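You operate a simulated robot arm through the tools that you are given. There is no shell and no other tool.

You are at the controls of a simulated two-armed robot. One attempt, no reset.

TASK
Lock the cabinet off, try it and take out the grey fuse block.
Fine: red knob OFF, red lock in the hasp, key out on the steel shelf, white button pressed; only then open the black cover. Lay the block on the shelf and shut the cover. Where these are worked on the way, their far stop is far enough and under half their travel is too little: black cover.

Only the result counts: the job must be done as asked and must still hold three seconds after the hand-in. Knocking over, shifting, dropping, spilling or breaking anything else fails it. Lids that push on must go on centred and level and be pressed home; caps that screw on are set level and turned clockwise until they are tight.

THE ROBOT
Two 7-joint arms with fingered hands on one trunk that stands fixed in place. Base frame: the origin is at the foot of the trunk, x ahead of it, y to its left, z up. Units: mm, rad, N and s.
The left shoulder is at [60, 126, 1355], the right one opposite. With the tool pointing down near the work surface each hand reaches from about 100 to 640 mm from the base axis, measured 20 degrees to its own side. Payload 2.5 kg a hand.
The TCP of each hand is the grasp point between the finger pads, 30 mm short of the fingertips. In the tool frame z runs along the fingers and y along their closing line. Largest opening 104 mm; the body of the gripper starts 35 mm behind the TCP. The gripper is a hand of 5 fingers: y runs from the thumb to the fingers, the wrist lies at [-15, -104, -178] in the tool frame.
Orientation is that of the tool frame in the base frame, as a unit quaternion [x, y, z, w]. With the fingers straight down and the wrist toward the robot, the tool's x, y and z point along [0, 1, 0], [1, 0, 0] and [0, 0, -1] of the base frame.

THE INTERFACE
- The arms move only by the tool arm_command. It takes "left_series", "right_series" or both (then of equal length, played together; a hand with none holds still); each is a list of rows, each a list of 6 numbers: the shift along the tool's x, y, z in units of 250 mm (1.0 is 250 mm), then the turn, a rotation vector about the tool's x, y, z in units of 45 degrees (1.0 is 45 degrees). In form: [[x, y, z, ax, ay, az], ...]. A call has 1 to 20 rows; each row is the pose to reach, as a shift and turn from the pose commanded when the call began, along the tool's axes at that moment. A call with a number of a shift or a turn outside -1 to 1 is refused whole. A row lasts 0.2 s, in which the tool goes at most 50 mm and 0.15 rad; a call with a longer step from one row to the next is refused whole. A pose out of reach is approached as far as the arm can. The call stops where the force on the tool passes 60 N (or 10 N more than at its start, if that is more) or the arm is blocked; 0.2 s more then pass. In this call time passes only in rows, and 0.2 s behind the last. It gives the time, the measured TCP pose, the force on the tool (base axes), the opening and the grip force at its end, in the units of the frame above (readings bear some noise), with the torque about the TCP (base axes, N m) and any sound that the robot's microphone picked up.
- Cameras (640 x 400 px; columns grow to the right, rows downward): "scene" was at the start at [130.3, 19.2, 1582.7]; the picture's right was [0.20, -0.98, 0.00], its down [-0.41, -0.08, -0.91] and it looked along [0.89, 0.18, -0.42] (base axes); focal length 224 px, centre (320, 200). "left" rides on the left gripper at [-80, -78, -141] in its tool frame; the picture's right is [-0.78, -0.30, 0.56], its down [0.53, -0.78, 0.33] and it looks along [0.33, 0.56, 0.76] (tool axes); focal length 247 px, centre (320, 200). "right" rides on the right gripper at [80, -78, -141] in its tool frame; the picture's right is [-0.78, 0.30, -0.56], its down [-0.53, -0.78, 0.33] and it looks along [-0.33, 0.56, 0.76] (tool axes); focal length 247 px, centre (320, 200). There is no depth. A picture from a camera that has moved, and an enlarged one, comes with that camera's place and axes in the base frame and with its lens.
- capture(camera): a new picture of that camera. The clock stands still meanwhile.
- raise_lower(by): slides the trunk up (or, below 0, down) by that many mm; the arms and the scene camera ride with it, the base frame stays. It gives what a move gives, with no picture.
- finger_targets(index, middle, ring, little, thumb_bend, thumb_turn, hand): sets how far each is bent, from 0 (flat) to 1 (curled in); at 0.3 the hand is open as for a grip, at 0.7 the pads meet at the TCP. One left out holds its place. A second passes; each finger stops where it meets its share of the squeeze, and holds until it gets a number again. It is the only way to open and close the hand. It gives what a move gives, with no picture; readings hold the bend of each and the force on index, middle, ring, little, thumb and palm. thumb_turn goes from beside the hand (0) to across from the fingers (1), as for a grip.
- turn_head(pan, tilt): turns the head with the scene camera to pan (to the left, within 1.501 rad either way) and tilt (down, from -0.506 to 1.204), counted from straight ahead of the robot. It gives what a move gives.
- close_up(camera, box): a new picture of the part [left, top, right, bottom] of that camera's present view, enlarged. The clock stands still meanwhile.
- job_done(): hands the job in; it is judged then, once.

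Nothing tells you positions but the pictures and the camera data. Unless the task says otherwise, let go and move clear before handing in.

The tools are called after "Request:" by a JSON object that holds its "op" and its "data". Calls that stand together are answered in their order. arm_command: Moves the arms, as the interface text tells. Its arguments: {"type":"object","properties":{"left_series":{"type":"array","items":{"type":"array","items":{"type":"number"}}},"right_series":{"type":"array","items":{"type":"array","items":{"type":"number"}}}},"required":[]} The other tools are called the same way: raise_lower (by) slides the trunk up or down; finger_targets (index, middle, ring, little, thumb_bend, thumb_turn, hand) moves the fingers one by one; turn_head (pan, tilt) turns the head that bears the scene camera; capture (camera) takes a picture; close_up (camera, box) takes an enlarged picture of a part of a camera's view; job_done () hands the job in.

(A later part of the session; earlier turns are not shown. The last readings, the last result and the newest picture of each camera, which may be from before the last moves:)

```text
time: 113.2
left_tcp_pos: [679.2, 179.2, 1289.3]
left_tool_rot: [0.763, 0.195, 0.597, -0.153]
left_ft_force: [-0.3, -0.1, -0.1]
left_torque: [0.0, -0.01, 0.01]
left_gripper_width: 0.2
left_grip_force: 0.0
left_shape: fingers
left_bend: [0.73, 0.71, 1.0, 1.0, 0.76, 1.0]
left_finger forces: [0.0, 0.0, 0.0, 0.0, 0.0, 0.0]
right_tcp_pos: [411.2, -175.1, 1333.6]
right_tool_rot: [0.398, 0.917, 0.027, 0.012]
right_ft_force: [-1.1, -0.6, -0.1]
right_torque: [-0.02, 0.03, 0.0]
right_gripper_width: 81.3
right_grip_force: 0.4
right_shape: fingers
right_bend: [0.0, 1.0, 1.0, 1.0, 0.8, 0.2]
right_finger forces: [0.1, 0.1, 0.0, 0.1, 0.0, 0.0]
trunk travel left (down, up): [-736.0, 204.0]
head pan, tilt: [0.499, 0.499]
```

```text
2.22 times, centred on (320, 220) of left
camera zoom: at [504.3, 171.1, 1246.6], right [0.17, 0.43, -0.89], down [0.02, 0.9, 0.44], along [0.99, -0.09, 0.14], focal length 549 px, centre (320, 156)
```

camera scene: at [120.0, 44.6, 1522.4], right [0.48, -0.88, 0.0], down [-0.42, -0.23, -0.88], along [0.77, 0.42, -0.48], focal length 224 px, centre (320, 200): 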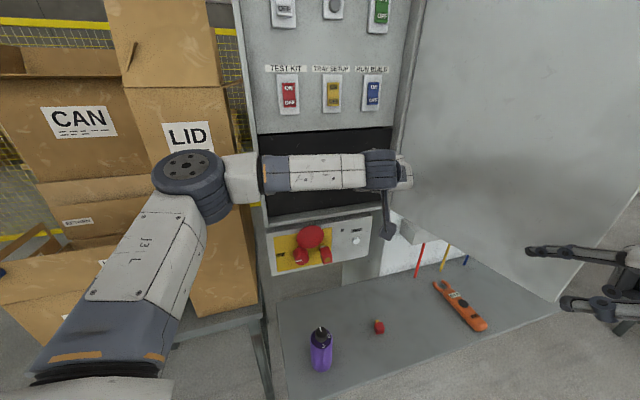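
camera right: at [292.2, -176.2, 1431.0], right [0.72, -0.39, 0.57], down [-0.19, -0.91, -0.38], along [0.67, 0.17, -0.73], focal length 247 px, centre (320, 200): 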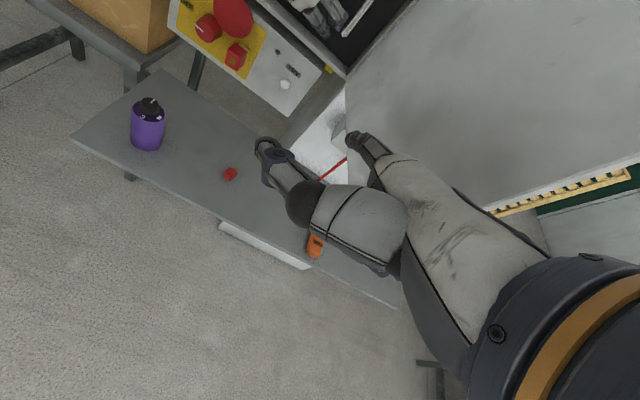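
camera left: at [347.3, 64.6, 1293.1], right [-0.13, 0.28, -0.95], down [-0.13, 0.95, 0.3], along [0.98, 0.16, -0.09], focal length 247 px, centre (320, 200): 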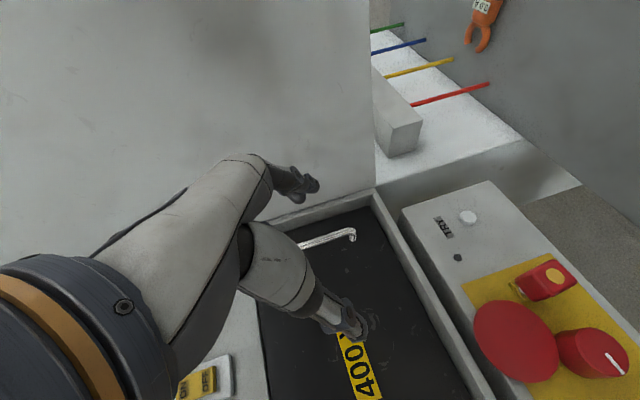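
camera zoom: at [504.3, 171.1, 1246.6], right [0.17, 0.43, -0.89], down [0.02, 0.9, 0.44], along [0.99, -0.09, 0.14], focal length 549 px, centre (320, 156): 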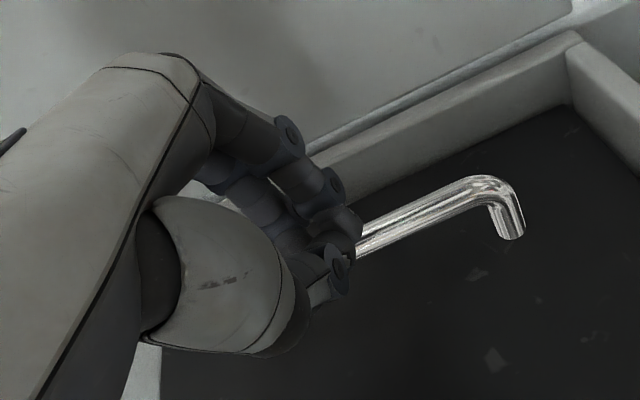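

The fingers slip off, so a hook is better: palm facing right, fingers flat, slipped behind the bar from the left and then curled. I'll back away and re-orient the left hand in stages.

Request:
{"op": "arm_command", "data": {"left_series": [[0.006, -0.032, -0.114, 0, 0, 0], [0.011, -0.065, -0.227, 0.0844, -0.0885, -0.1081], [0.017, -0.097, -0.341, 0.1689, -0.177, -0.2162], [0.022, -0.13, -0.454, 0.2533, -0.2656, -0.3243], [0.028, -0.162, -0.568, 0.3378, -0.3541, -0.4324], [0.028, -0.162, -0.568, 0.4222, -0.4426, -0.5405]]}}

Request:
{"op": "finger_targets", "data": {"hand": "left", "index": 0, "middle": 0, "ring": 0, "little": 0, "thumb_bend": 0.3, "thumb_turn": 0.2}}

```text
time: 114.6
left_tcp_pos: [540.4, 146.4, 1329.1]
left_tool_rot: [0.762, 0.467, 0.435, -0.109]
left_ft_force: [0.7, 0.2, 0.1]
left_torque: [-0.02, -0.01, 0.0]
left_gripper_width: 0.2
left_grip_force: 0.0
left_shape: fingers
left_bend: [0.73, 0.71, 1.0, 1.0, 0.76, 1.0]
left_finger forces: [0.0, 0.1, 0.0, 0.0, 0.0, 0.1]
right_tcp_pos: [412.6, -175.6, 1333.7]
right_tool_rot: [0.399, 0.917, 0.028, 0.011]
right_ft_force: [1.6, 0.1, 0.6]
right_torque: [0.01, 0.0, -0.02]
right_gripper_width: 81.5
right_grip_force: 0.1
right_shape: fingers
right_bend: [0.0, 1.0, 1.0, 1.0, 0.8, 0.2]
right_finger forces: [0.0, 0.0, 0.0, 0.0, 0.1, 0.1]
trunk travel left (down, up): [-736.0, 204.0]
head pan, tilt: [0.499, 0.499]
```

```text
time: 115.6
left_tcp_pos: [540.5, 146.0, 1331.1]
left_tool_rot: [0.761, 0.466, 0.437, -0.11]
left_ft_force: [-0.1, -0.3, 0.2]
left_torque: [0.02, -0.01, 0.0]
left_gripper_width: 150.5
left_grip_force: 0.0
left_shape: fingers
left_bend: [0.0, 0.0, 0.0, 0.0, 0.3, 0.2]
left_finger forces: [0.0, 0.0, 0.1, 0.0, 0.1, 0.0]
right_tcp_pos: [412.0, -176.4, 1334.0]
right_tool_rot: [0.398, 0.917, 0.027, 0.011]
right_ft_force: [0.0, 0.3, 0.0]
right_torque: [-0.02, -0.02, 0.03]
right_gripper_width: 81.7
right_grip_force: 0.1
right_shape: fingers
right_bend: [0.0, 1.0, 1.0, 1.0, 0.8, 0.2]
right_finger forces: [0.1, 0.1, 0.1, 0.0, 0.0, 0.0]
trunk travel left (down, up): [-736.0, 204.0]
head pan, tilt: [0.499, 0.499]
```

Continuing the turn to tool-down, in two more steps.

Request:
{"op": "arm_command", "data": {"left_series": [[0, 0, -0.04, 0.0844, -0.0885, -0.1081], [0, 0, -0.08, 0.1689, -0.177, -0.2162], [0, 0, -0.12, 0.2533, -0.2656, -0.3243], [0, 0, -0.16, 0.3378, -0.3541, -0.4324], [0, 0, -0.2, 0.4222, -0.4426, -0.5405]]}}

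Request:
{"op": "arm_command", "data": {"left_series": [[0, 0, 0, 0.0844, -0.0885, -0.1081], [0, 0, 0, 0.1689, -0.177, -0.2162], [0, 0, 0, 0.2533, -0.2656, -0.3243], [0, 0, 0, 0.3378, -0.3541, -0.4324], [0, 0, 0, 0.4222, -0.4426, -0.5405]]}}

Request:
{"op": "capture", "data": {"camera": "scene"}}

```text
time: 116.8
left_tcp_pos: [511.0, 136.0, 1379.9]
left_tool_rot: [0.693, 0.673, 0.251, -0.063]
left_ft_force: [0.1, -0.5, 0.9]
left_torque: [0.01, 0.02, -0.01]
left_gripper_width: 150.5
left_grip_force: 0.0
left_shape: fingers
left_bend: [0.0, 0.0, 0.0, 0.0, 0.3, 0.2]
left_finger forces: [0.0, 0.0, 0.0, 0.1, 0.0, 0.0]
left hand out of reach, approached as far as the arm can: row 4, 5
right_tcp_pos: [410.6, -175.1, 1335.3]
right_tool_rot: [0.399, 0.917, 0.028, 0.011]
right_ft_force: [-0.1, -0.3, -0.1]
right_torque: [0.01, -0.01, 0.04]
right_gripper_width: 81.8
right_grip_force: 0.0
right_shape: fingers
right_bend: [0.0, 1.0, 1.0, 1.0, 0.8, 0.2]
right_finger forces: [0.1, 0.0, 0.1, 0.0, 0.1, 0.0]
trunk travel left (down, up): [-736.0, 204.0]
head pan, tilt: [0.499, 0.499]
```

```text
time: 118.0
left_tcp_pos: [509.1, 155.2, 1386.5]
left_tool_rot: [0.55, 0.835, 0.024, -0.005]
left_ft_force: [0.6, 0.1, 0.0]
left_torque: [-0.01, -0.04, 0.01]
left_gripper_width: 150.7
left_grip_force: 0.1
left_shape: fingers
left_bend: [0.0, 0.0, 0.0, 0.0, 0.3, 0.19]
left_finger forces: [0.0, 0.0, 0.0, 0.2, 0.0, 0.0]
left hand out of reach, approached as far as the arm can: row 1, 2, 3, 4, 5
right_tcp_pos: [411.5, -175.5, 1334.7]
right_tool_rot: [0.398, 0.917, 0.028, 0.011]
right_ft_force: [0.6, -0.1, -0.6]
right_torque: [-0.01, 0.03, -0.01]
right_gripper_width: 81.6
right_grip_force: 0.0
right_shape: fingers
right_bend: [0.0, 1.0, 1.0, 1.0, 0.8, 0.2]
right_finger forces: [0.0, 0.0, 0.0, 0.0, 0.1, 0.1]
trunk travel left (down, up): [-736.0, 204.0]
head pan, tilt: [0.499, 0.499]
```

```text
taken
camera scene: at [120.6, 45.0, 1562.4], right [0.48, -0.88, 0.0], down [-0.42, -0.23, -0.88], along [0.77, 0.42, -0.48], focal length 224 px, centre (320, 200)
```

scene: 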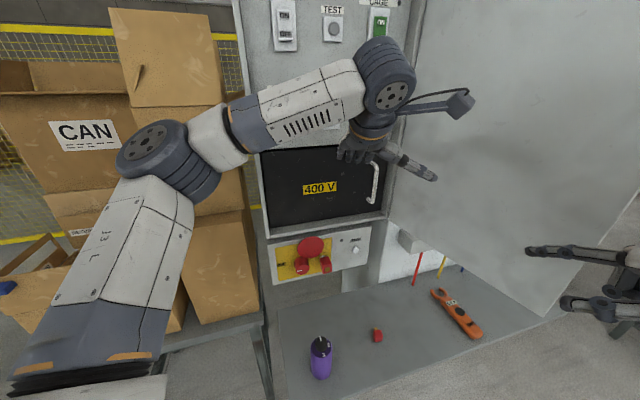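

The hand is tool-down. Now I'll roll it 90° about its forward axis in two steps so the palm faces right with the index finger on top.

Request:
{"op": "arm_command", "data": {"left_series": [[-0.015, 0.008, 0.016, 0, -0.1667, 0], [-0.03, 0.015, 0.033, 0, -0.3333, 0], [-0.045, 0.023, 0.05, 0, -0.5, 0], [-0.06, 0.031, 0.066, 0, -0.6667, 0], [-0.075, 0.038, 0.082, 0, -0.8333, 0], [-0.09, 0.046, 0.099, 0, -1, 0]]}}

Request:
{"op": "arm_command", "data": {"left_series": [[0, 0, 0, 0, -0.1667, 0], [0, 0, 0, 0, -0.3333, 0], [0, 0, 0, 0, -0.5, 0], [0, 0, 0, 0, -0.6667, 0], [0, 0, 0, 0, -0.8333, 0], [0, 0, 0, 0, -1, 0]]}}

Request:
{"op": "capture", "data": {"camera": "scene"}}

Request:
{"op": "capture", "data": {"camera": "left"}}

```text
time: 119.4
left_tcp_pos: [527.4, 139.4, 1358.6]
left_tool_rot: [0.518, 0.772, -0.189, 0.316]
left_ft_force: [0.0, 0.3, 0.2]
left_torque: [-0.03, 0.0, 0.0]
left_gripper_width: 150.2
left_grip_force: 0.1
left_shape: fingers
left_bend: [0.0, 0.0, 0.0, 0.0, 0.3, 0.19]
left_finger forces: [0.1, 0.0, 0.0, 0.1, 0.0, 0.0]
right_tcp_pos: [412.7, -177.4, 1334.5]
right_tool_rot: [0.399, 0.916, 0.027, 0.012]
right_ft_force: [0.7, -0.3, -1.1]
right_torque: [-0.03, 0.02, 0.01]
right_gripper_width: 81.6
right_grip_force: 0.0
right_shape: fingers
right_bend: [0.0, 1.0, 1.0, 1.0, 0.8, 0.2]
right_finger forces: [0.0, 0.0, 0.0, 0.1, 0.0, 0.1]
trunk travel left (down, up): [-736.0, 204.0]
head pan, tilt: [0.499, 0.499]
```

```text
time: 120.8
left_tcp_pos: [519.2, 150.7, 1385.4]
left_tool_rot: [0.408, 0.598, -0.372, 0.581]
left_ft_force: [-0.1, 1.2, -1.1]
left_torque: [0.0, 0.01, 0.01]
left_gripper_width: 150.3
left_grip_force: 0.0
left_shape: fingers
left_bend: [0.0, 0.0, 0.0, 0.0, 0.3, 0.19]
left_finger forces: [0.1, 0.1, 0.0, 0.1, 0.0, 0.0]
left hand out of reach, approached as far as the arm can: row 6
right_tcp_pos: [411.0, -176.0, 1334.7]
right_tool_rot: [0.399, 0.916, 0.027, 0.012]
right_ft_force: [0.7, -0.2, 0.5]
right_torque: [0.01, 0.01, 0.02]
right_gripper_width: 81.5
right_grip_force: 0.1
right_shape: fingers
right_bend: [0.0, 1.0, 1.0, 1.0, 0.8, 0.2]
right_finger forces: [0.0, 0.1, 0.1, 0.0, 0.0, 0.1]
trunk travel left (down, up): [-736.0, 204.0]
head pan, tilt: [0.499, 0.499]
```

```text
taken
camera scene: at [118.8, 44.7, 1562.6], right [0.48, -0.88, 0.0], down [-0.42, -0.23, -0.88], along [0.77, 0.42, -0.48], focal length 224 px, centre (320, 200)
```

scene: 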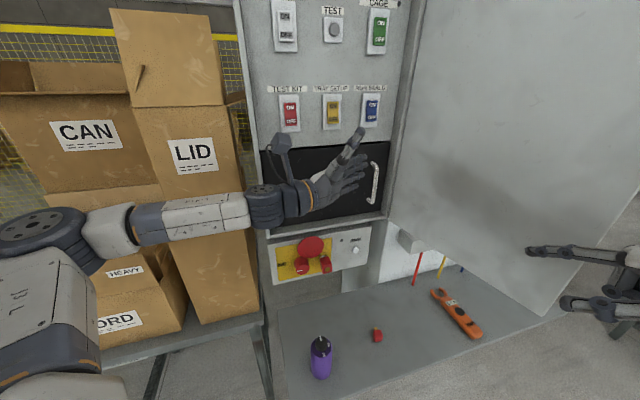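

```text
taken
camera left: at [392.7, 245.8, 1471.0], right [-0.06, -0.67, 0.74], down [-0.58, -0.58, -0.57], along [0.81, -0.47, -0.35], focal length 247 px, centre (320, 200)
```

left: 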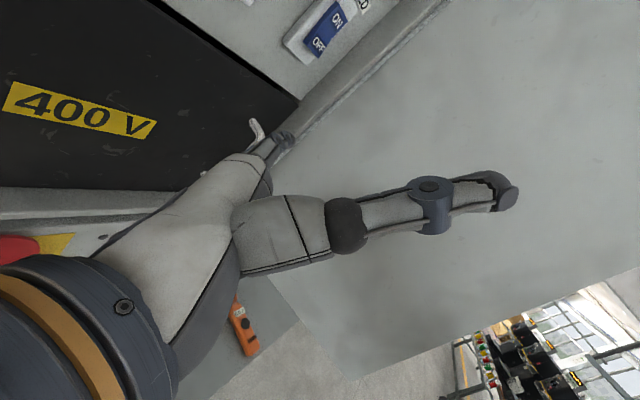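

The hand is now a flat palm facing right with the thumb up, just as needed. I'll move to a point in line with slipping the fingers behind the bar.

Request:
{"op": "arm_command", "data": {"left_series": [[0.079, 0.058, 0.002, 0, 0, 0], [0.158, 0.116, 0.004, 0, 0, 0], [0.236, 0.173, 0.006, 0, 0, 0], [0.315, 0.231, 0.008, 0, 0, 0]]}}

Request:
{"op": "capture", "data": {"camera": "left"}}

Request:
{"op": "close_up", "data": {"camera": "scene", "box": [280, 120, 408, 220]}}

Request:
{"op": "close_up", "data": {"camera": "right", "box": [260, 0, 420, 90]}}

```text
time: 121.8
left_tcp_pos: [544.9, 156.6, 1334.8]
left_tool_rot: [0.444, 0.585, -0.42, 0.533]
left_ft_force: [0.7, 0.6, -0.5]
left_torque: [-0.01, 0.01, -0.01]
left_gripper_width: 150.5
left_grip_force: 0.0
left_shape: fingers
left_bend: [0.0, 0.0, 0.0, 0.0, 0.3, 0.2]
left_finger forces: [0.0, 0.1, 0.1, 0.1, 0.0, 0.0]
left hand out of reach, approached as far as the arm can: row 1, 2, 3, 4
right_tcp_pos: [413.3, -177.1, 1334.0]
right_tool_rot: [0.399, 0.917, 0.029, 0.011]
right_ft_force: [0.5, -0.4, -0.1]
right_torque: [0.04, 0.03, -0.03]
right_gripper_width: 81.9
right_grip_force: 0.1
right_shape: fingers
right_bend: [0.0, 1.0, 1.0, 1.0, 0.8, 0.2]
right_finger forces: [0.1, 0.1, 0.0, 0.0, 0.0, 0.0]
trunk travel left (down, up): [-736.0, 204.0]
head pan, tilt: [0.499, 0.499]
```

```text
taken
camera left: at [438.3, 268.4, 1429.7], right [-0.12, -0.67, 0.74], down [-0.69, -0.48, -0.54], along [0.72, -0.57, -0.4], focal length 247 px, centre (320, 200)
```

left: 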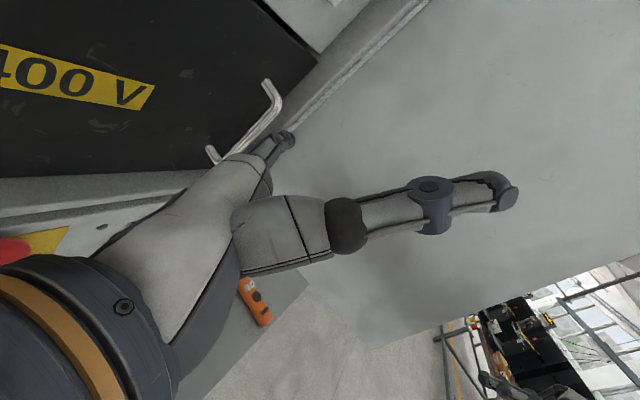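

```text
4.00 times, centred on (344, 170) of scene
camera zoom: at [121.3, 43.6, 1562.4], right [0.48, -0.88, 0.0], down [-0.42, -0.23, -0.88], along [0.77, 0.42, -0.48], focal length 896 px, centre (224, 320)
```

zoom: 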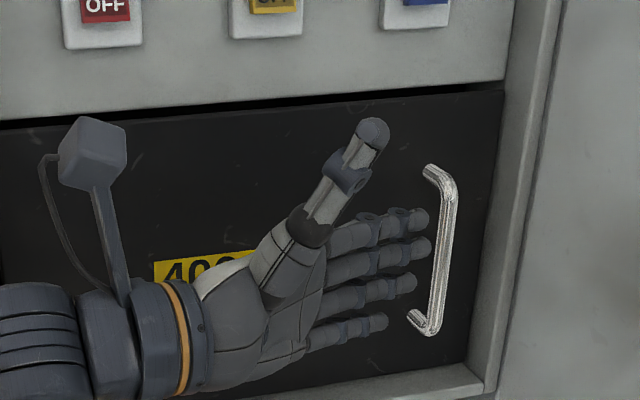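

```text
4.00 times, centred on (340, 45) of right
camera zoom: at [293.8, -177.0, 1470.5], right [0.72, -0.39, 0.57], down [-0.19, -0.91, -0.38], along [0.67, 0.17, -0.73], focal length 988 px, centre (240, 820)
```

zoom: 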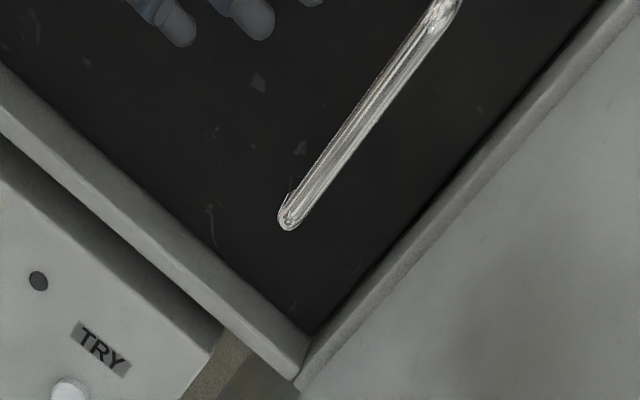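

The flat hand is right beside the handle. The wrist drifts a few degrees here, which is fine; I'll continue toward the insertion line with a small correction.

Request:
{"op": "arm_command", "data": {"left_series": [[0.026, 0.057, -0.003, -0.028, 0, -0.002], [0.052, 0.113, -0.006, -0.055, 0, -0.004], [0.078, 0.17, -0.01, -0.083, 0, -0.006], [0.104, 0.226, -0.013, -0.111, 0, -0.009]]}}

Request:
{"op": "close_up", "data": {"camera": "scene", "box": [280, 120, 408, 220]}}

Request:
{"op": "close_up", "data": {"camera": "right", "box": [260, 0, 420, 90]}}

Request:
{"op": "close_up", "data": {"camera": "left", "box": [160, 50, 320, 170]}}

```text
time: 122.8
left_tcp_pos: [623.1, 197.3, 1287.2]
left_tool_rot: [0.382, 0.609, -0.348, 0.601]
left_ft_force: [-14.6, -9.0, 1.4]
left_torque: [0.01, -0.06, -0.12]
left_gripper_width: 148.9
left_grip_force: 8.2
left_shape: fingers
left_bend: [0.01, 0.04, 0.04, 0.0, 0.3, 0.2]
left_finger forces: [3.6, 7.8, 5.2, 0.1, 0.0, 0.0]
left hand out of reach, approached as far as the arm can: row 1
right_tcp_pos: [409.1, -177.2, 1335.6]
right_tool_rot: [0.398, 0.917, 0.029, 0.013]
right_ft_force: [0.3, -0.9, -0.2]
right_torque: [0.03, 0.0, 0.01]
right_gripper_width: 81.5
right_grip_force: 0.2
right_shape: fingers
right_bend: [0.0, 1.0, 1.0, 1.0, 0.8, 0.2]
right_finger forces: [0.0, 0.0, 0.0, 0.1, 0.0, 0.1]
trunk travel left (down, up): [-736.0, 204.0]
head pan, tilt: [0.499, 0.499]
```

```text
4.00 times, centred on (344, 170) of scene
camera zoom: at [116.3, 42.1, 1562.9], right [0.48, -0.88, 0.0], down [-0.42, -0.23, -0.88], along [0.77, 0.42, -0.48], focal length 896 px, centre (224, 320)
```

zoom: 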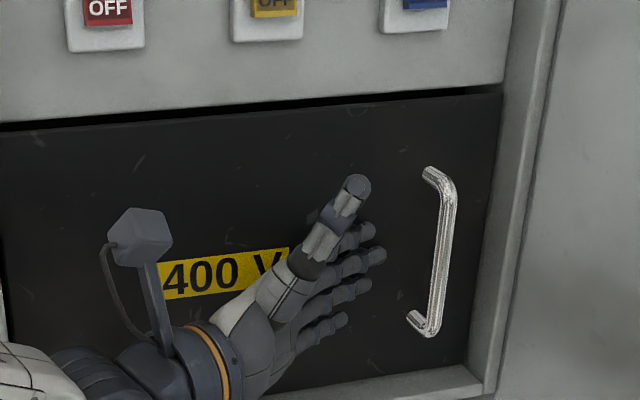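

```text
4.00 times, centred on (340, 45) of right
camera zoom: at [289.1, -178.4, 1471.5], right [0.72, -0.39, 0.57], down [-0.19, -0.91, -0.38], along [0.67, 0.17, -0.72], focal length 988 px, centre (240, 820)
```

zoom: 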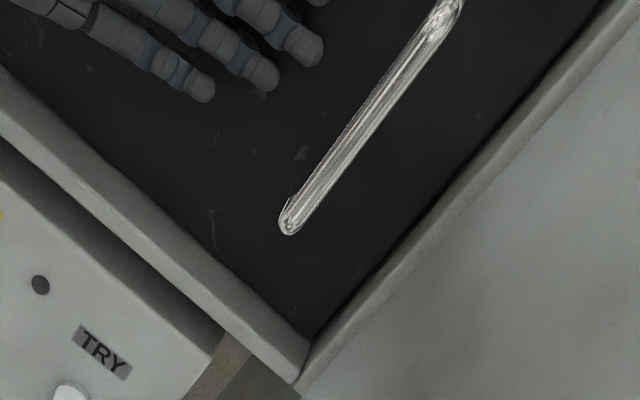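

```text
3.33 times, centred on (240, 110) of left
camera zoom: at [487.9, 281.9, 1371.1], right [-0.01, -0.67, 0.74], down [-0.52, -0.63, -0.57], along [0.85, -0.4, -0.34], focal length 823 px, centre (587, 500)
```

zoom: 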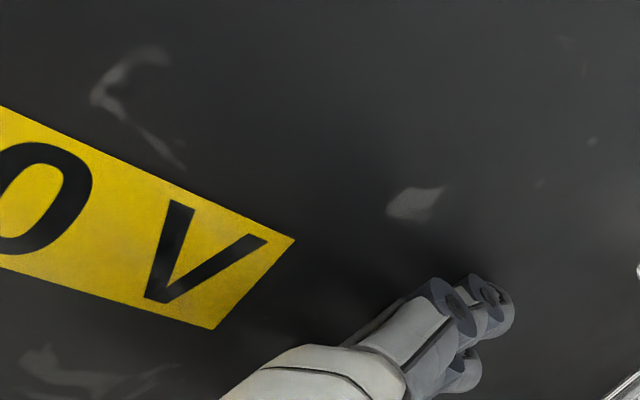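

I've learned that commands build on the last commanded pose, not the measured one; the fingertips are now pressing the cover lightly. I'll back off and reset to the insertion line.

Request:
{"op": "arm_command", "data": {"left_series": [[-0.039, -0.08, 0.01, 0, 0, 0], [-0.077, -0.12, 0.04, 0, 0, 0], [-0.116, -0.163, 0.066, 0, 0, 0]]}}

Request:
{"op": "close_up", "data": {"camera": "scene", "box": [280, 120, 408, 220]}}

Request:
{"op": "close_up", "data": {"camera": "right", "box": [260, 0, 420, 90]}}

Request:
{"op": "close_up", "data": {"camera": "left", "box": [160, 50, 340, 185]}}

```text
time: 123.6
left_tcp_pos: [598.7, 166.7, 1312.6]
left_tool_rot: [0.379, 0.612, -0.347, 0.601]
left_ft_force: [-0.1, 0.1, -0.8]
left_torque: [0.03, -0.01, 0.01]
left_gripper_width: 150.5
left_grip_force: 0.0
left_shape: fingers
left_bend: [0.0, 0.0, 0.0, 0.0, 0.3, 0.2]
left_finger forces: [0.1, 0.0, 0.0, 0.1, 0.0, 0.0]
right_tcp_pos: [410.8, -176.1, 1335.6]
right_tool_rot: [0.398, 0.917, 0.028, 0.012]
right_ft_force: [0.2, -0.3, 0.3]
right_torque: [-0.01, -0.03, -0.04]
right_gripper_width: 81.7
right_grip_force: 0.0
right_shape: fingers
right_bend: [0.0, 1.0, 1.0, 1.0, 0.8, 0.2]
right_finger forces: [0.1, 0.1, 0.0, 0.1, 0.0, 0.0]
trunk travel left (down, up): [-736.0, 204.0]
head pan, tilt: [0.499, 0.499]
```

```text
4.00 times, centred on (344, 170) of scene
camera zoom: at [119.5, 44.5, 1562.5], right [0.48, -0.88, 0.0], down [-0.42, -0.23, -0.88], along [0.77, 0.42, -0.48], focal length 896 px, centre (224, 320)
```

zoom: 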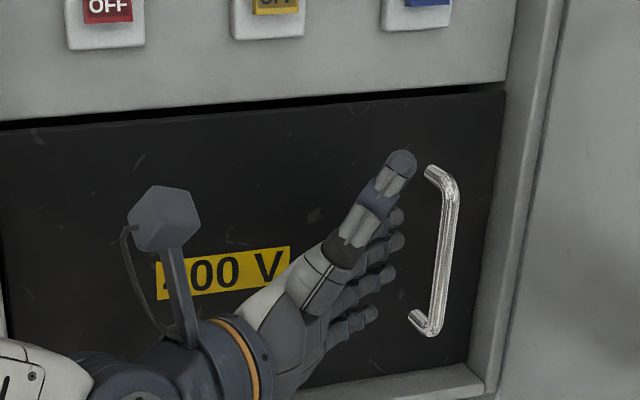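

```text
4.00 times, centred on (340, 45) of right
camera zoom: at [292.0, -176.2, 1471.1], right [0.72, -0.39, 0.57], down [-0.19, -0.91, -0.38], along [0.67, 0.17, -0.73], focal length 988 px, centre (240, 820)
```

zoom: 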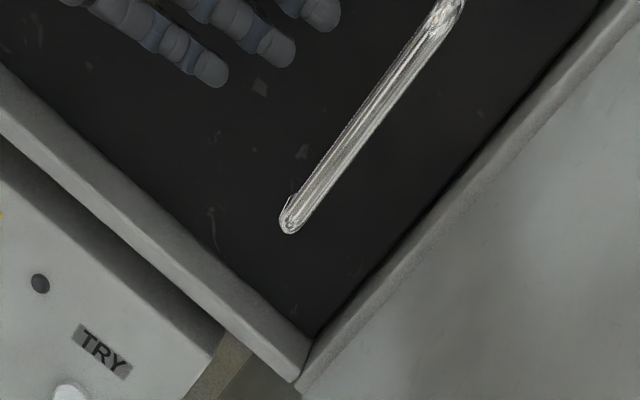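

```text
2.96 times, centred on (250, 118) of left
camera zoom: at [462.8, 251.0, 1395.8], right [-0.01, -0.67, 0.75], down [-0.52, -0.63, -0.57], along [0.85, -0.39, -0.34], focal length 732 px, centre (527, 444)
```

zoom: 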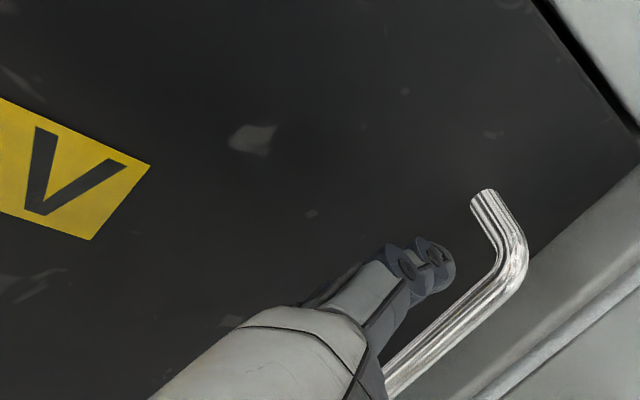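

Index tip is about 24 mm behind-left of the bar line. I'll shift 5 mm closer and slide the fingers in behind the bar.

Request:
{"op": "arm_command", "data": {"left_series": [[0, -0.0122, 0.0158, 0, 0, 0], [0.005, 0.0352, 0.0524, 0, 0, 0], [0.01, 0.0826, 0.089, 0, 0, 0]]}}

Request:
{"op": "close_up", "data": {"camera": "left", "box": [160, 50, 340, 185]}}

Request:
{"op": "close_up", "data": {"camera": "scene", "box": [310, 130, 406, 210]}}

Request:
{"op": "close_up", "data": {"camera": "right", "box": [260, 0, 420, 90]}}

```text
time: 124.4
left_tcp_pos: [627.6, 157.0, 1311.8]
left_tool_rot: [0.379, 0.611, -0.347, 0.602]
left_ft_force: [-0.3, 0.0, -0.5]
left_torque: [0.03, -0.01, -0.01]
left_gripper_width: 150.5
left_grip_force: 0.0
left_shape: fingers
left_bend: [0.0, 0.0, 0.0, 0.0, 0.3, 0.2]
left_finger forces: [0.0, 0.0, 0.0, 0.0, 0.0, 0.0]
right_tcp_pos: [411.8, -176.0, 1333.2]
right_tool_rot: [0.398, 0.917, 0.027, 0.011]
right_ft_force: [-0.7, -0.1, -0.8]
right_torque: [0.03, 0.01, 0.04]
right_gripper_width: 81.5
right_grip_force: 0.0
right_shape: fingers
right_bend: [0.0, 1.0, 1.0, 1.0, 0.8, 0.2]
right_finger forces: [0.0, 0.0, 0.1, 0.0, 0.0, 0.1]
trunk travel left (down, up): [-736.0, 204.0]
head pan, tilt: [0.499, 0.499]
```

```text
2.96 times, centred on (250, 118) of left
camera zoom: at [491.8, 241.3, 1393.5], right [-0.01, -0.66, 0.75], down [-0.52, -0.63, -0.57], along [0.85, -0.39, -0.34], focal length 732 px, centre (527, 444)
```

zoom: 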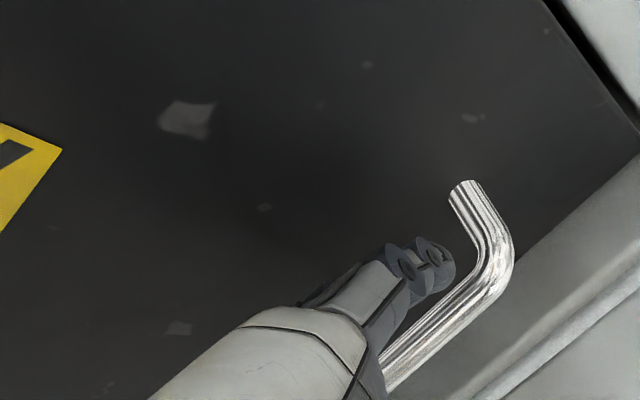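

```text
5.00 times, centred on (358, 170) of scene
camera zoom: at [120.0, 44.3, 1562.5], right [0.48, -0.88, 0.0], down [-0.42, -0.23, -0.88], along [0.77, 0.42, -0.48], focal length 1120 px, centre (130, 350)
```

zoom: 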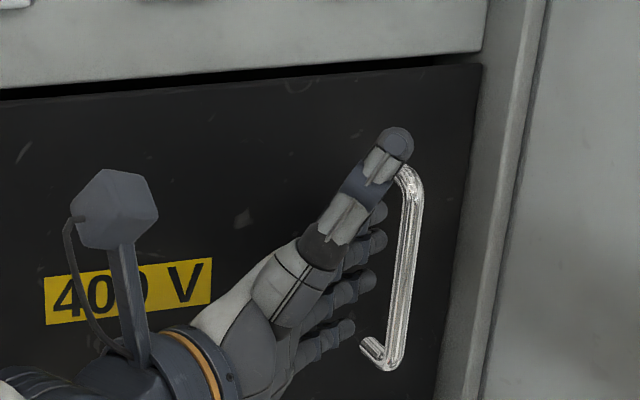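

```text
4.00 times, centred on (340, 45) of right
camera zoom: at [292.5, -176.4, 1470.9], right [0.72, -0.39, 0.57], down [-0.19, -0.91, -0.38], along [0.67, 0.17, -0.73], focal length 988 px, centre (240, 820)
```

zoom: 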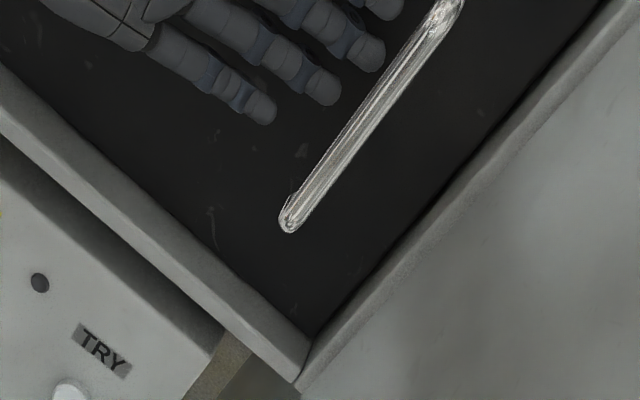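

The fingertips are level with the bar on its far side. I'll go 14 mm further, then curl the fingers around it.

Request:
{"op": "arm_command", "data": {"left_series": [[0, 0.0221, 0.0171, 0, 0, 0], [0, 0.0442, 0.0342, 0, 0, 0]]}}

Request:
{"op": "finger_targets", "data": {"hand": "left", "index": 0.3, "middle": 0.3, "ring": 0.3, "little": 0.3}}

Request:
{"op": "close_up", "data": {"camera": "scene", "box": [310, 130, 406, 210]}}

Request:
{"op": "close_up", "data": {"camera": "right", "box": [260, 0, 420, 90]}}

Request:
{"op": "close_up", "data": {"camera": "left", "box": [160, 50, 340, 185]}}

```text
time: 125.0
left_tcp_pos: [642.2, 153.5, 1310.0]
left_tool_rot: [0.379, 0.611, -0.348, 0.601]
left_ft_force: [0.1, 0.7, -0.3]
left_torque: [0.04, -0.01, 0.03]
left_gripper_width: 150.5
left_grip_force: 0.1
left_shape: fingers
left_bend: [0.0, 0.0, 0.0, 0.0, 0.3, 0.2]
left_finger forces: [0.0, 0.0, 0.1, 0.1, 0.1, 0.0]
right_tcp_pos: [411.4, -176.4, 1334.5]
right_tool_rot: [0.399, 0.916, 0.028, 0.011]
right_ft_force: [0.3, 0.1, -0.5]
right_torque: [0.0, -0.01, 0.02]
right_gripper_width: 81.6
right_grip_force: 0.1
right_shape: fingers
right_bend: [0.0, 1.0, 1.0, 1.0, 0.8, 0.2]
right_finger forces: [0.0, 0.0, 0.1, 0.0, 0.0, 0.0]
trunk travel left (down, up): [-736.0, 204.0]
head pan, tilt: [0.499, 0.499]
```

```text
time: 126.0
left_tcp_pos: [641.1, 155.0, 1309.4]
left_tool_rot: [0.379, 0.611, -0.348, 0.602]
left_ft_force: [-2.0, 2.6, 0.3]
left_torque: [-0.06, 0.04, 0.2]
left_gripper_width: 134.6
left_grip_force: 3.5
left_shape: fingers
left_bend: [0.28, 0.31, 0.3, 0.3, 0.3, 0.2]
left_finger forces: [3.3, 2.7, 0.1, 0.0, 0.0, 0.0]
right_tcp_pos: [411.6, -176.6, 1334.4]
right_tool_rot: [0.399, 0.916, 0.028, 0.012]
right_ft_force: [0.3, 0.1, 1.0]
right_torque: [0.01, 0.01, 0.02]
right_gripper_width: 81.7
right_grip_force: 0.1
right_shape: fingers
right_bend: [0.0, 1.0, 1.0, 1.0, 0.8, 0.2]
right_finger forces: [0.0, 0.0, 0.0, 0.1, 0.0, 0.0]
trunk travel left (down, up): [-736.0, 204.0]
head pan, tilt: [0.499, 0.499]
```

```text
5.00 times, centred on (358, 170) of scene
camera zoom: at [119.5, 44.9, 1562.5], right [0.48, -0.88, 0.0], down [-0.42, -0.23, -0.88], along [0.77, 0.42, -0.48], focal length 1120 px, centre (130, 350)
```

zoom: 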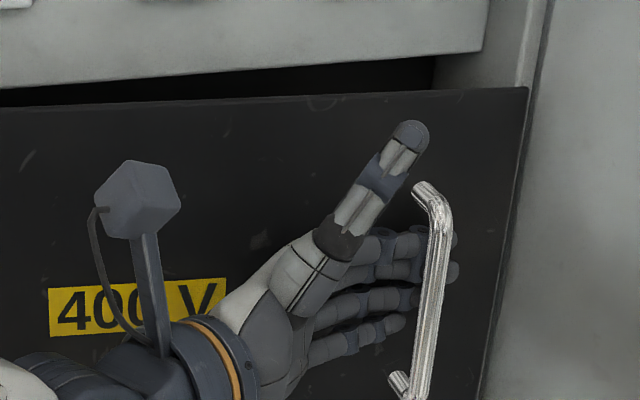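

```text
4.00 times, centred on (340, 45) of right
camera zoom: at [292.0, -175.8, 1471.1], right [0.72, -0.39, 0.57], down [-0.19, -0.91, -0.38], along [0.67, 0.17, -0.73], focal length 988 px, centre (240, 820)
```

zoom: 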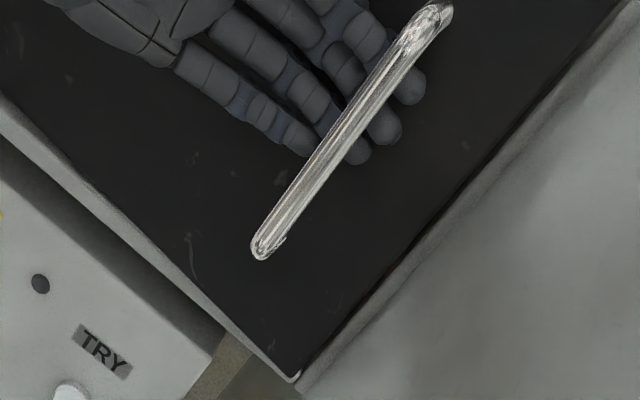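

```text
2.96 times, centred on (250, 118) of left
camera zoom: at [505.5, 239.0, 1393.2], right [-0.01, -0.66, 0.75], down [-0.52, -0.63, -0.57], along [0.85, -0.39, -0.34], focal length 732 px, centre (527, 444)
```

zoom: 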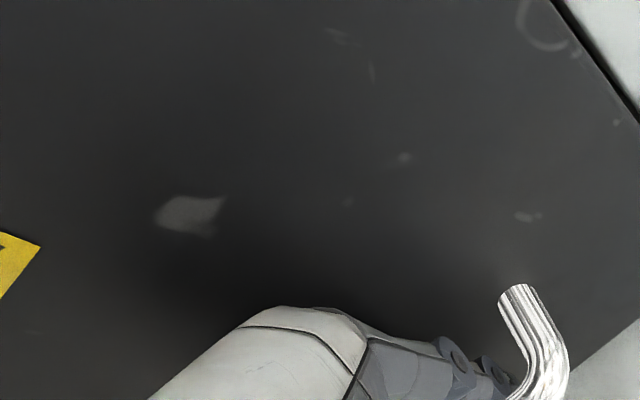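

The fingers hooked behind the bar and the cover has started to open. It swings on its left hinge, so I'll move the hand rigidly about that hinge, first by about 8° to test.

Request:
{"op": "arm_command", "data": {"left_series": [[-0.002, -0.0845, -0.0155, 0.0889, -0.0028, 0.003], [-0.004, -0.169, -0.031, 0.1777, -0.0055, 0.006]]}}

Request:
{"op": "close_up", "data": {"camera": "scene", "box": [260, 100, 420, 230]}}

```text
time: 126.6
left_tcp_pos: [600.7, 142.0, 1310.9]
left_tool_rot: [0.421, 0.582, -0.39, 0.576]
left_ft_force: [-1.5, 2.0, 1.1]
left_torque: [-0.04, 0.01, 0.2]
left_gripper_width: 134.3
left_grip_force: 3.5
left_shape: fingers
left_bend: [0.28, 0.31, 0.3, 0.3, 0.3, 0.2]
left_finger forces: [3.1, 2.9, 0.0, 0.1, 0.0, 0.0]
right_tcp_pos: [411.7, -175.5, 1335.2]
right_tool_rot: [0.398, 0.917, 0.027, 0.012]
right_ft_force: [-0.5, 0.3, 0.6]
right_torque: [-0.01, 0.01, -0.03]
right_gripper_width: 81.7
right_grip_force: 0.1
right_shape: fingers
right_bend: [0.0, 1.0, 1.0, 1.0, 0.8, 0.2]
right_finger forces: [0.0, 0.1, 0.0, 0.1, 0.0, 0.0]
trunk travel left (down, up): [-736.0, 204.0]
head pan, tilt: [0.499, 0.499]
```

```text
3.08 times, centred on (340, 165) of scene
camera zoom: at [119.4, 44.9, 1562.5], right [0.48, -0.88, 0.0], down [-0.42, -0.23, -0.88], along [0.77, 0.42, -0.48], focal length 689 px, centre (258, 308)
```

zoom: 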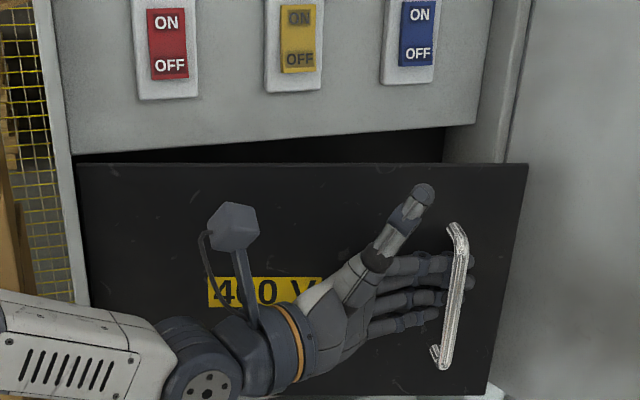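

It follows smoothly with very little force. Continuing the swing.

Request:
{"op": "arm_command", "data": {"left_series": [[-0.004, -0.169, -0.031, 0.1777, -0.0055, 0.006], [-0.007, -0.333, -0.084, 0.3553, -0.0111, 0.012]]}}

Request:
{"op": "close_up", "data": {"camera": "scene", "box": [240, 90, 430, 230]}}

```text
time: 127.2
left_tcp_pos: [514.2, 132.3, 1309.8]
left_tool_rot: [0.498, 0.517, -0.467, 0.516]
left_ft_force: [0.0, 4.2, 1.5]
left_torque: [0.0, -0.03, 0.32]
left_gripper_width: 134.2
left_grip_force: 3.6
left_shape: fingers
left_bend: [0.28, 0.31, 0.3, 0.3, 0.3, 0.2]
left_finger forces: [3.8, 3.0, 0.1, 0.0, 0.0, 0.1]
right_tcp_pos: [412.2, -176.2, 1334.1]
right_tool_rot: [0.398, 0.917, 0.027, 0.012]
right_ft_force: [0.9, -0.1, 0.0]
right_torque: [0.03, -0.02, -0.01]
right_gripper_width: 81.4
right_grip_force: 0.2
right_shape: fingers
right_bend: [0.0, 1.0, 1.0, 1.0, 0.8, 0.2]
right_finger forces: [0.1, 0.0, 0.0, 0.1, 0.0, 0.0]
trunk travel left (down, up): [-736.0, 204.0]
head pan, tilt: [0.499, 0.499]
```

```text
2.86 times, centred on (335, 160) of scene
camera zoom: at [119.2, 45.5, 1562.5], right [0.48, -0.88, 0.0], down [-0.42, -0.23, -0.88], along [0.77, 0.42, -0.48], focal length 640 px, centre (277, 314)
```

zoom: 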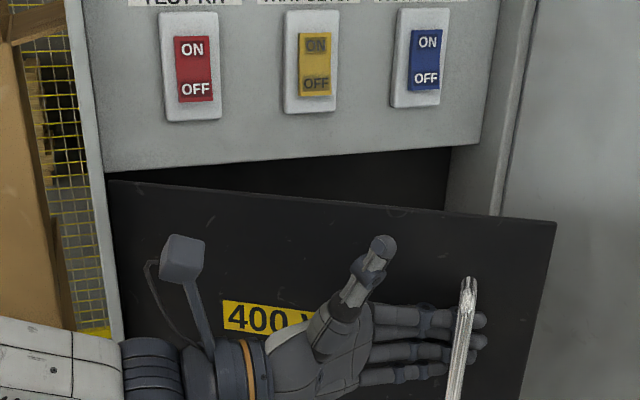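

The cover is at about 30°. Continuing.

Request:
{"op": "arm_command", "data": {"left_series": [[-0.004, -0.169, -0.031, 0.1777, -0.0055, 0.006], [-0.007, -0.333, -0.084, 0.3553, -0.0111, 0.012]]}}

Request:
{"op": "capture", "data": {"camera": "scene"}}

```text
time: 127.8
left_tcp_pos: [429.2, 149.1, 1307.6]
left_tool_rot: [0.565, 0.444, -0.533, 0.447]
left_ft_force: [0.1, 3.5, 2.5]
left_torque: [-0.03, -0.05, 0.23]
left_gripper_width: 134.5
left_grip_force: 2.9
left_shape: fingers
left_bend: [0.28, 0.31, 0.3, 0.3, 0.3, 0.2]
left_finger forces: [3.3, 2.7, 0.0, 0.1, 0.0, 0.0]
right_tcp_pos: [411.9, -176.0, 1335.3]
right_tool_rot: [0.399, 0.917, 0.028, 0.012]
right_ft_force: [0.0, 0.5, 0.0]
right_torque: [-0.01, -0.03, 0.02]
right_gripper_width: 81.7
right_grip_force: 0.1
right_shape: fingers
right_bend: [0.0, 1.0, 1.0, 1.0, 0.8, 0.2]
right_finger forces: [0.0, 0.0, 0.0, 0.1, 0.1, 0.0]
trunk travel left (down, up): [-736.0, 204.0]
head pan, tilt: [0.499, 0.499]
```

```text
taken
camera scene: at [119.5, 45.4, 1562.5], right [0.48, -0.88, 0.0], down [-0.42, -0.23, -0.88], along [0.77, 0.42, -0.48], focal length 224 px, centre (320, 200)
```

scene: 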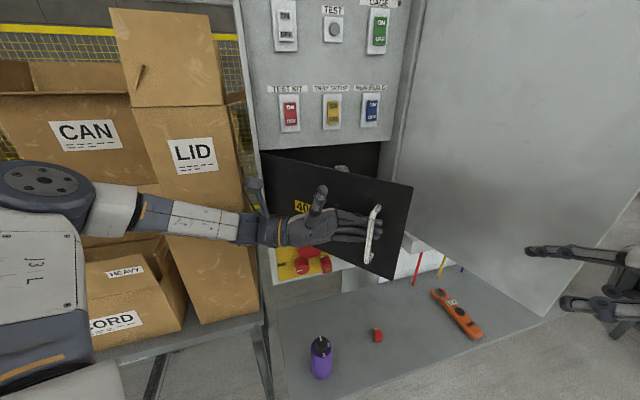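

About 46° open and something is visible inside. Continuing the swing.

Request:
{"op": "arm_command", "data": {"left_series": [[-0.004, -0.169, -0.031, 0.1777, -0.0055, 0.006], [-0.007, -0.333, -0.084, 0.3553, -0.0111, 0.012]]}}

Request:
{"op": "arm_command", "data": {"left_series": [[-0.004, -0.169, -0.031, 0.1777, -0.0055, 0.006], [-0.007, -0.333, -0.084, 0.3553, -0.0111, 0.012]]}}

Request:
{"op": "capture", "data": {"camera": "scene"}}

Request:
{"op": "capture", "data": {"camera": "right"}}

```text
time: 128.4
left_tcp_pos: [354.1, 185.6, 1308.9]
left_tool_rot: [0.621, 0.361, -0.59, 0.367]
left_ft_force: [2.3, 5.9, 1.3]
left_torque: [-0.04, 0.02, 0.43]
left_gripper_width: 134.6
left_grip_force: 4.4
left_shape: fingers
left_bend: [0.28, 0.31, 0.3, 0.3, 0.3, 0.2]
left_finger forces: [4.5, 3.1, 0.0, 0.1, 0.0, 0.0]
right_tcp_pos: [412.1, -176.3, 1333.5]
right_tool_rot: [0.399, 0.917, 0.027, 0.012]
right_ft_force: [-0.9, -0.4, 0.4]
right_torque: [0.0, -0.04, 0.03]
right_gripper_width: 81.4
right_grip_force: 0.0
right_shape: fingers
right_bend: [0.0, 1.0, 1.0, 1.0, 0.8, 0.2]
right_finger forces: [0.0, 0.0, 0.0, 0.0, 0.0, 0.1]
trunk travel left (down, up): [-736.0, 204.0]
head pan, tilt: [0.499, 0.499]
```

```text
time: 129.0
left_tcp_pos: [293.1, 240.0, 1308.0]
left_tool_rot: [0.666, 0.273, -0.635, 0.281]
left_ft_force: [10.3, -3.0, 1.6]
left_torque: [-0.05, -0.02, 0.34]
left_gripper_width: 137.9
left_grip_force: 5.1
left_shape: fingers
left_bend: [0.24, 0.3, 0.29, 0.3, 0.3, 0.2]
left_finger forces: [8.8, 0.2, 1.1, 0.0, 0.0, 0.0]
right_tcp_pos: [414.5, -176.9, 1333.7]
right_tool_rot: [0.398, 0.917, 0.028, 0.01]
right_ft_force: [-0.3, -0.2, -0.4]
right_torque: [0.04, 0.05, 0.03]
right_gripper_width: 81.5
right_grip_force: 0.0
right_shape: fingers
right_bend: [0.0, 1.0, 1.0, 1.0, 0.8, 0.2]
right_finger forces: [0.1, 0.0, 0.0, 0.0, 0.0, 0.0]
trunk travel left (down, up): [-736.0, 204.0]
head pan, tilt: [0.499, 0.499]
```

```text
taken
camera scene: at [123.2, 42.3, 1562.2], right [0.48, -0.88, 0.0], down [-0.42, -0.23, -0.88], along [0.77, 0.42, -0.48], focal length 224 px, centre (320, 200)
```

scene: 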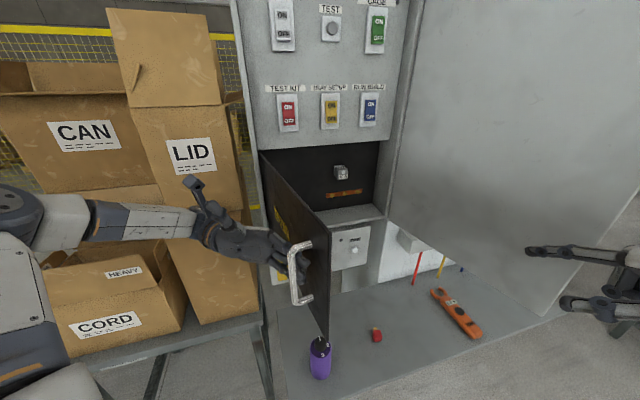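

```text
taken
camera right: at [295.4, -178.2, 1469.9], right [0.72, -0.39, 0.57], down [-0.19, -0.91, -0.38], along [0.66, 0.17, -0.73], focal length 247 px, centre (320, 200)
```

right: 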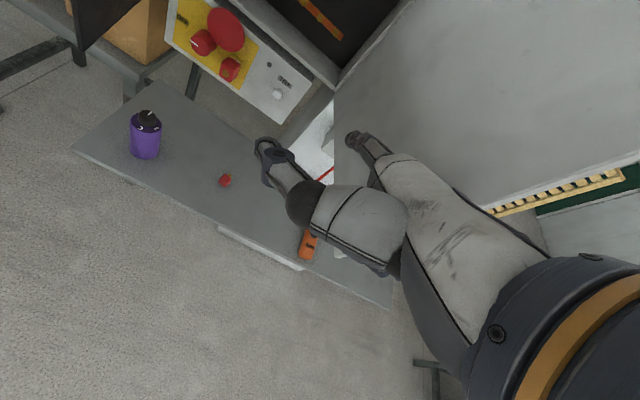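

The cover is about 78° open, now with about 10 N of resistance, so it may be near its stop. I'll look inside and at the hinge line.

Request:
{"op": "close_up", "data": {"camera": "scene", "box": [255, 130, 405, 230]}}

Request:
{"op": "close_up", "data": {"camera": "scene", "box": [180, 140, 360, 350]}}

Request:
{"op": "capture", "data": {"camera": "left"}}

```text
4.00 times, centred on (330, 180) of scene
camera zoom: at [123.2, 42.3, 1562.2], right [0.48, -0.88, 0.0], down [-0.42, -0.23, -0.88], along [0.77, 0.42, -0.48], focal length 896 px, centre (280, 280)
```

zoom: 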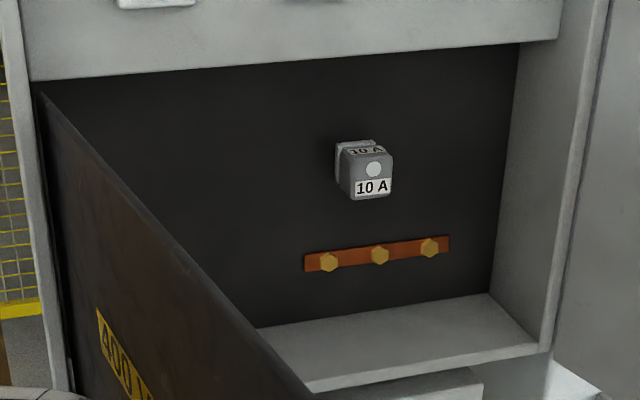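

```text
1.90 times, centred on (270, 245) of scene
camera zoom: at [123.2, 42.3, 1562.2], right [0.48, -0.88, 0.0], down [-0.42, -0.23, -0.88], along [0.77, 0.42, -0.48], focal length 426 px, centre (415, 114)
```

zoom: 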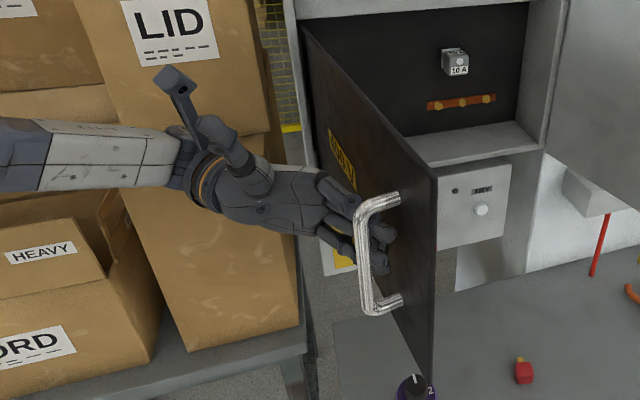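

```text
taken
camera left: at [331.8, 396.0, 1392.4], right [-0.63, -0.2, 0.75], down [-0.77, 0.3, -0.57], along [-0.11, -0.93, -0.35], focal length 247 px, centre (320, 200)
```

left: 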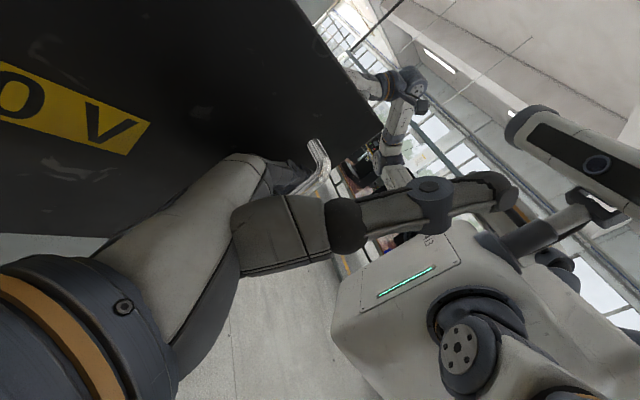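

Inside I can see the grey block marked 10 A. I'll try a few more degrees to find whether this is the far stop.

Request:
{"op": "arm_command", "data": {"left_series": [[-0.001, -0.06, -0.009, 0.064, -0.002, 0.002], [-0.003, -0.12, -0.02, 0.128, -0.004, 0.004]]}}

Request:
{"op": "close_up", "data": {"camera": "scene", "box": [180, 140, 360, 350]}}

```text
time: 129.7
left_tcp_pos: [284.6, 254.4, 1309.5]
left_tool_rot: [0.677, 0.254, -0.642, 0.257]
left_ft_force: [31.4, -46.0, -4.4]
left_torque: [-0.27, 0.07, -0.23]
left_gripper_width: 145.7
left_grip_force: 25.6
left_shape: fingers
left_bend: [0.17, 0.22, 0.18, 0.3, 0.3, 0.2]
left_finger forces: [21.0, 15.8, 14.8, 0.1, 0.0, 0.1]
right_tcp_pos: [416.2, -182.2, 1331.4]
right_tool_rot: [0.399, 0.916, 0.03, 0.008]
right_ft_force: [-0.7, 0.3, 1.2]
right_torque: [-0.01, -0.01, 0.0]
right_gripper_width: 81.5
right_grip_force: 0.1
right_shape: fingers
right_bend: [0.0, 1.0, 1.0, 1.0, 0.8, 0.2]
right_finger forces: [0.0, 0.0, 0.0, 0.0, 0.0, 0.0]
trunk travel left (down, up): [-736.0, 204.0]
head pan, tilt: [0.499, 0.499]
stopped in row 2 (left hand): the force on the tool passed its limit at 63 N (the readings are from after the stop); the commanded pose is now the measured one
```

```text
1.90 times, centred on (270, 245) of scene
camera zoom: at [125.2, 36.2, 1562.1], right [0.48, -0.88, -0.01], down [-0.42, -0.22, -0.88], along [0.77, 0.42, -0.48], focal length 426 px, centre (415, 114)
```

zoom: 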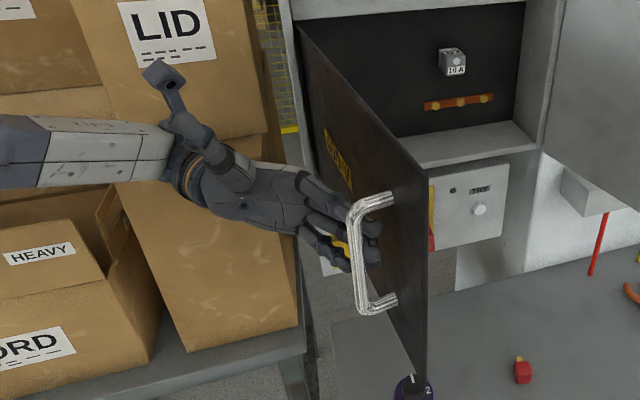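

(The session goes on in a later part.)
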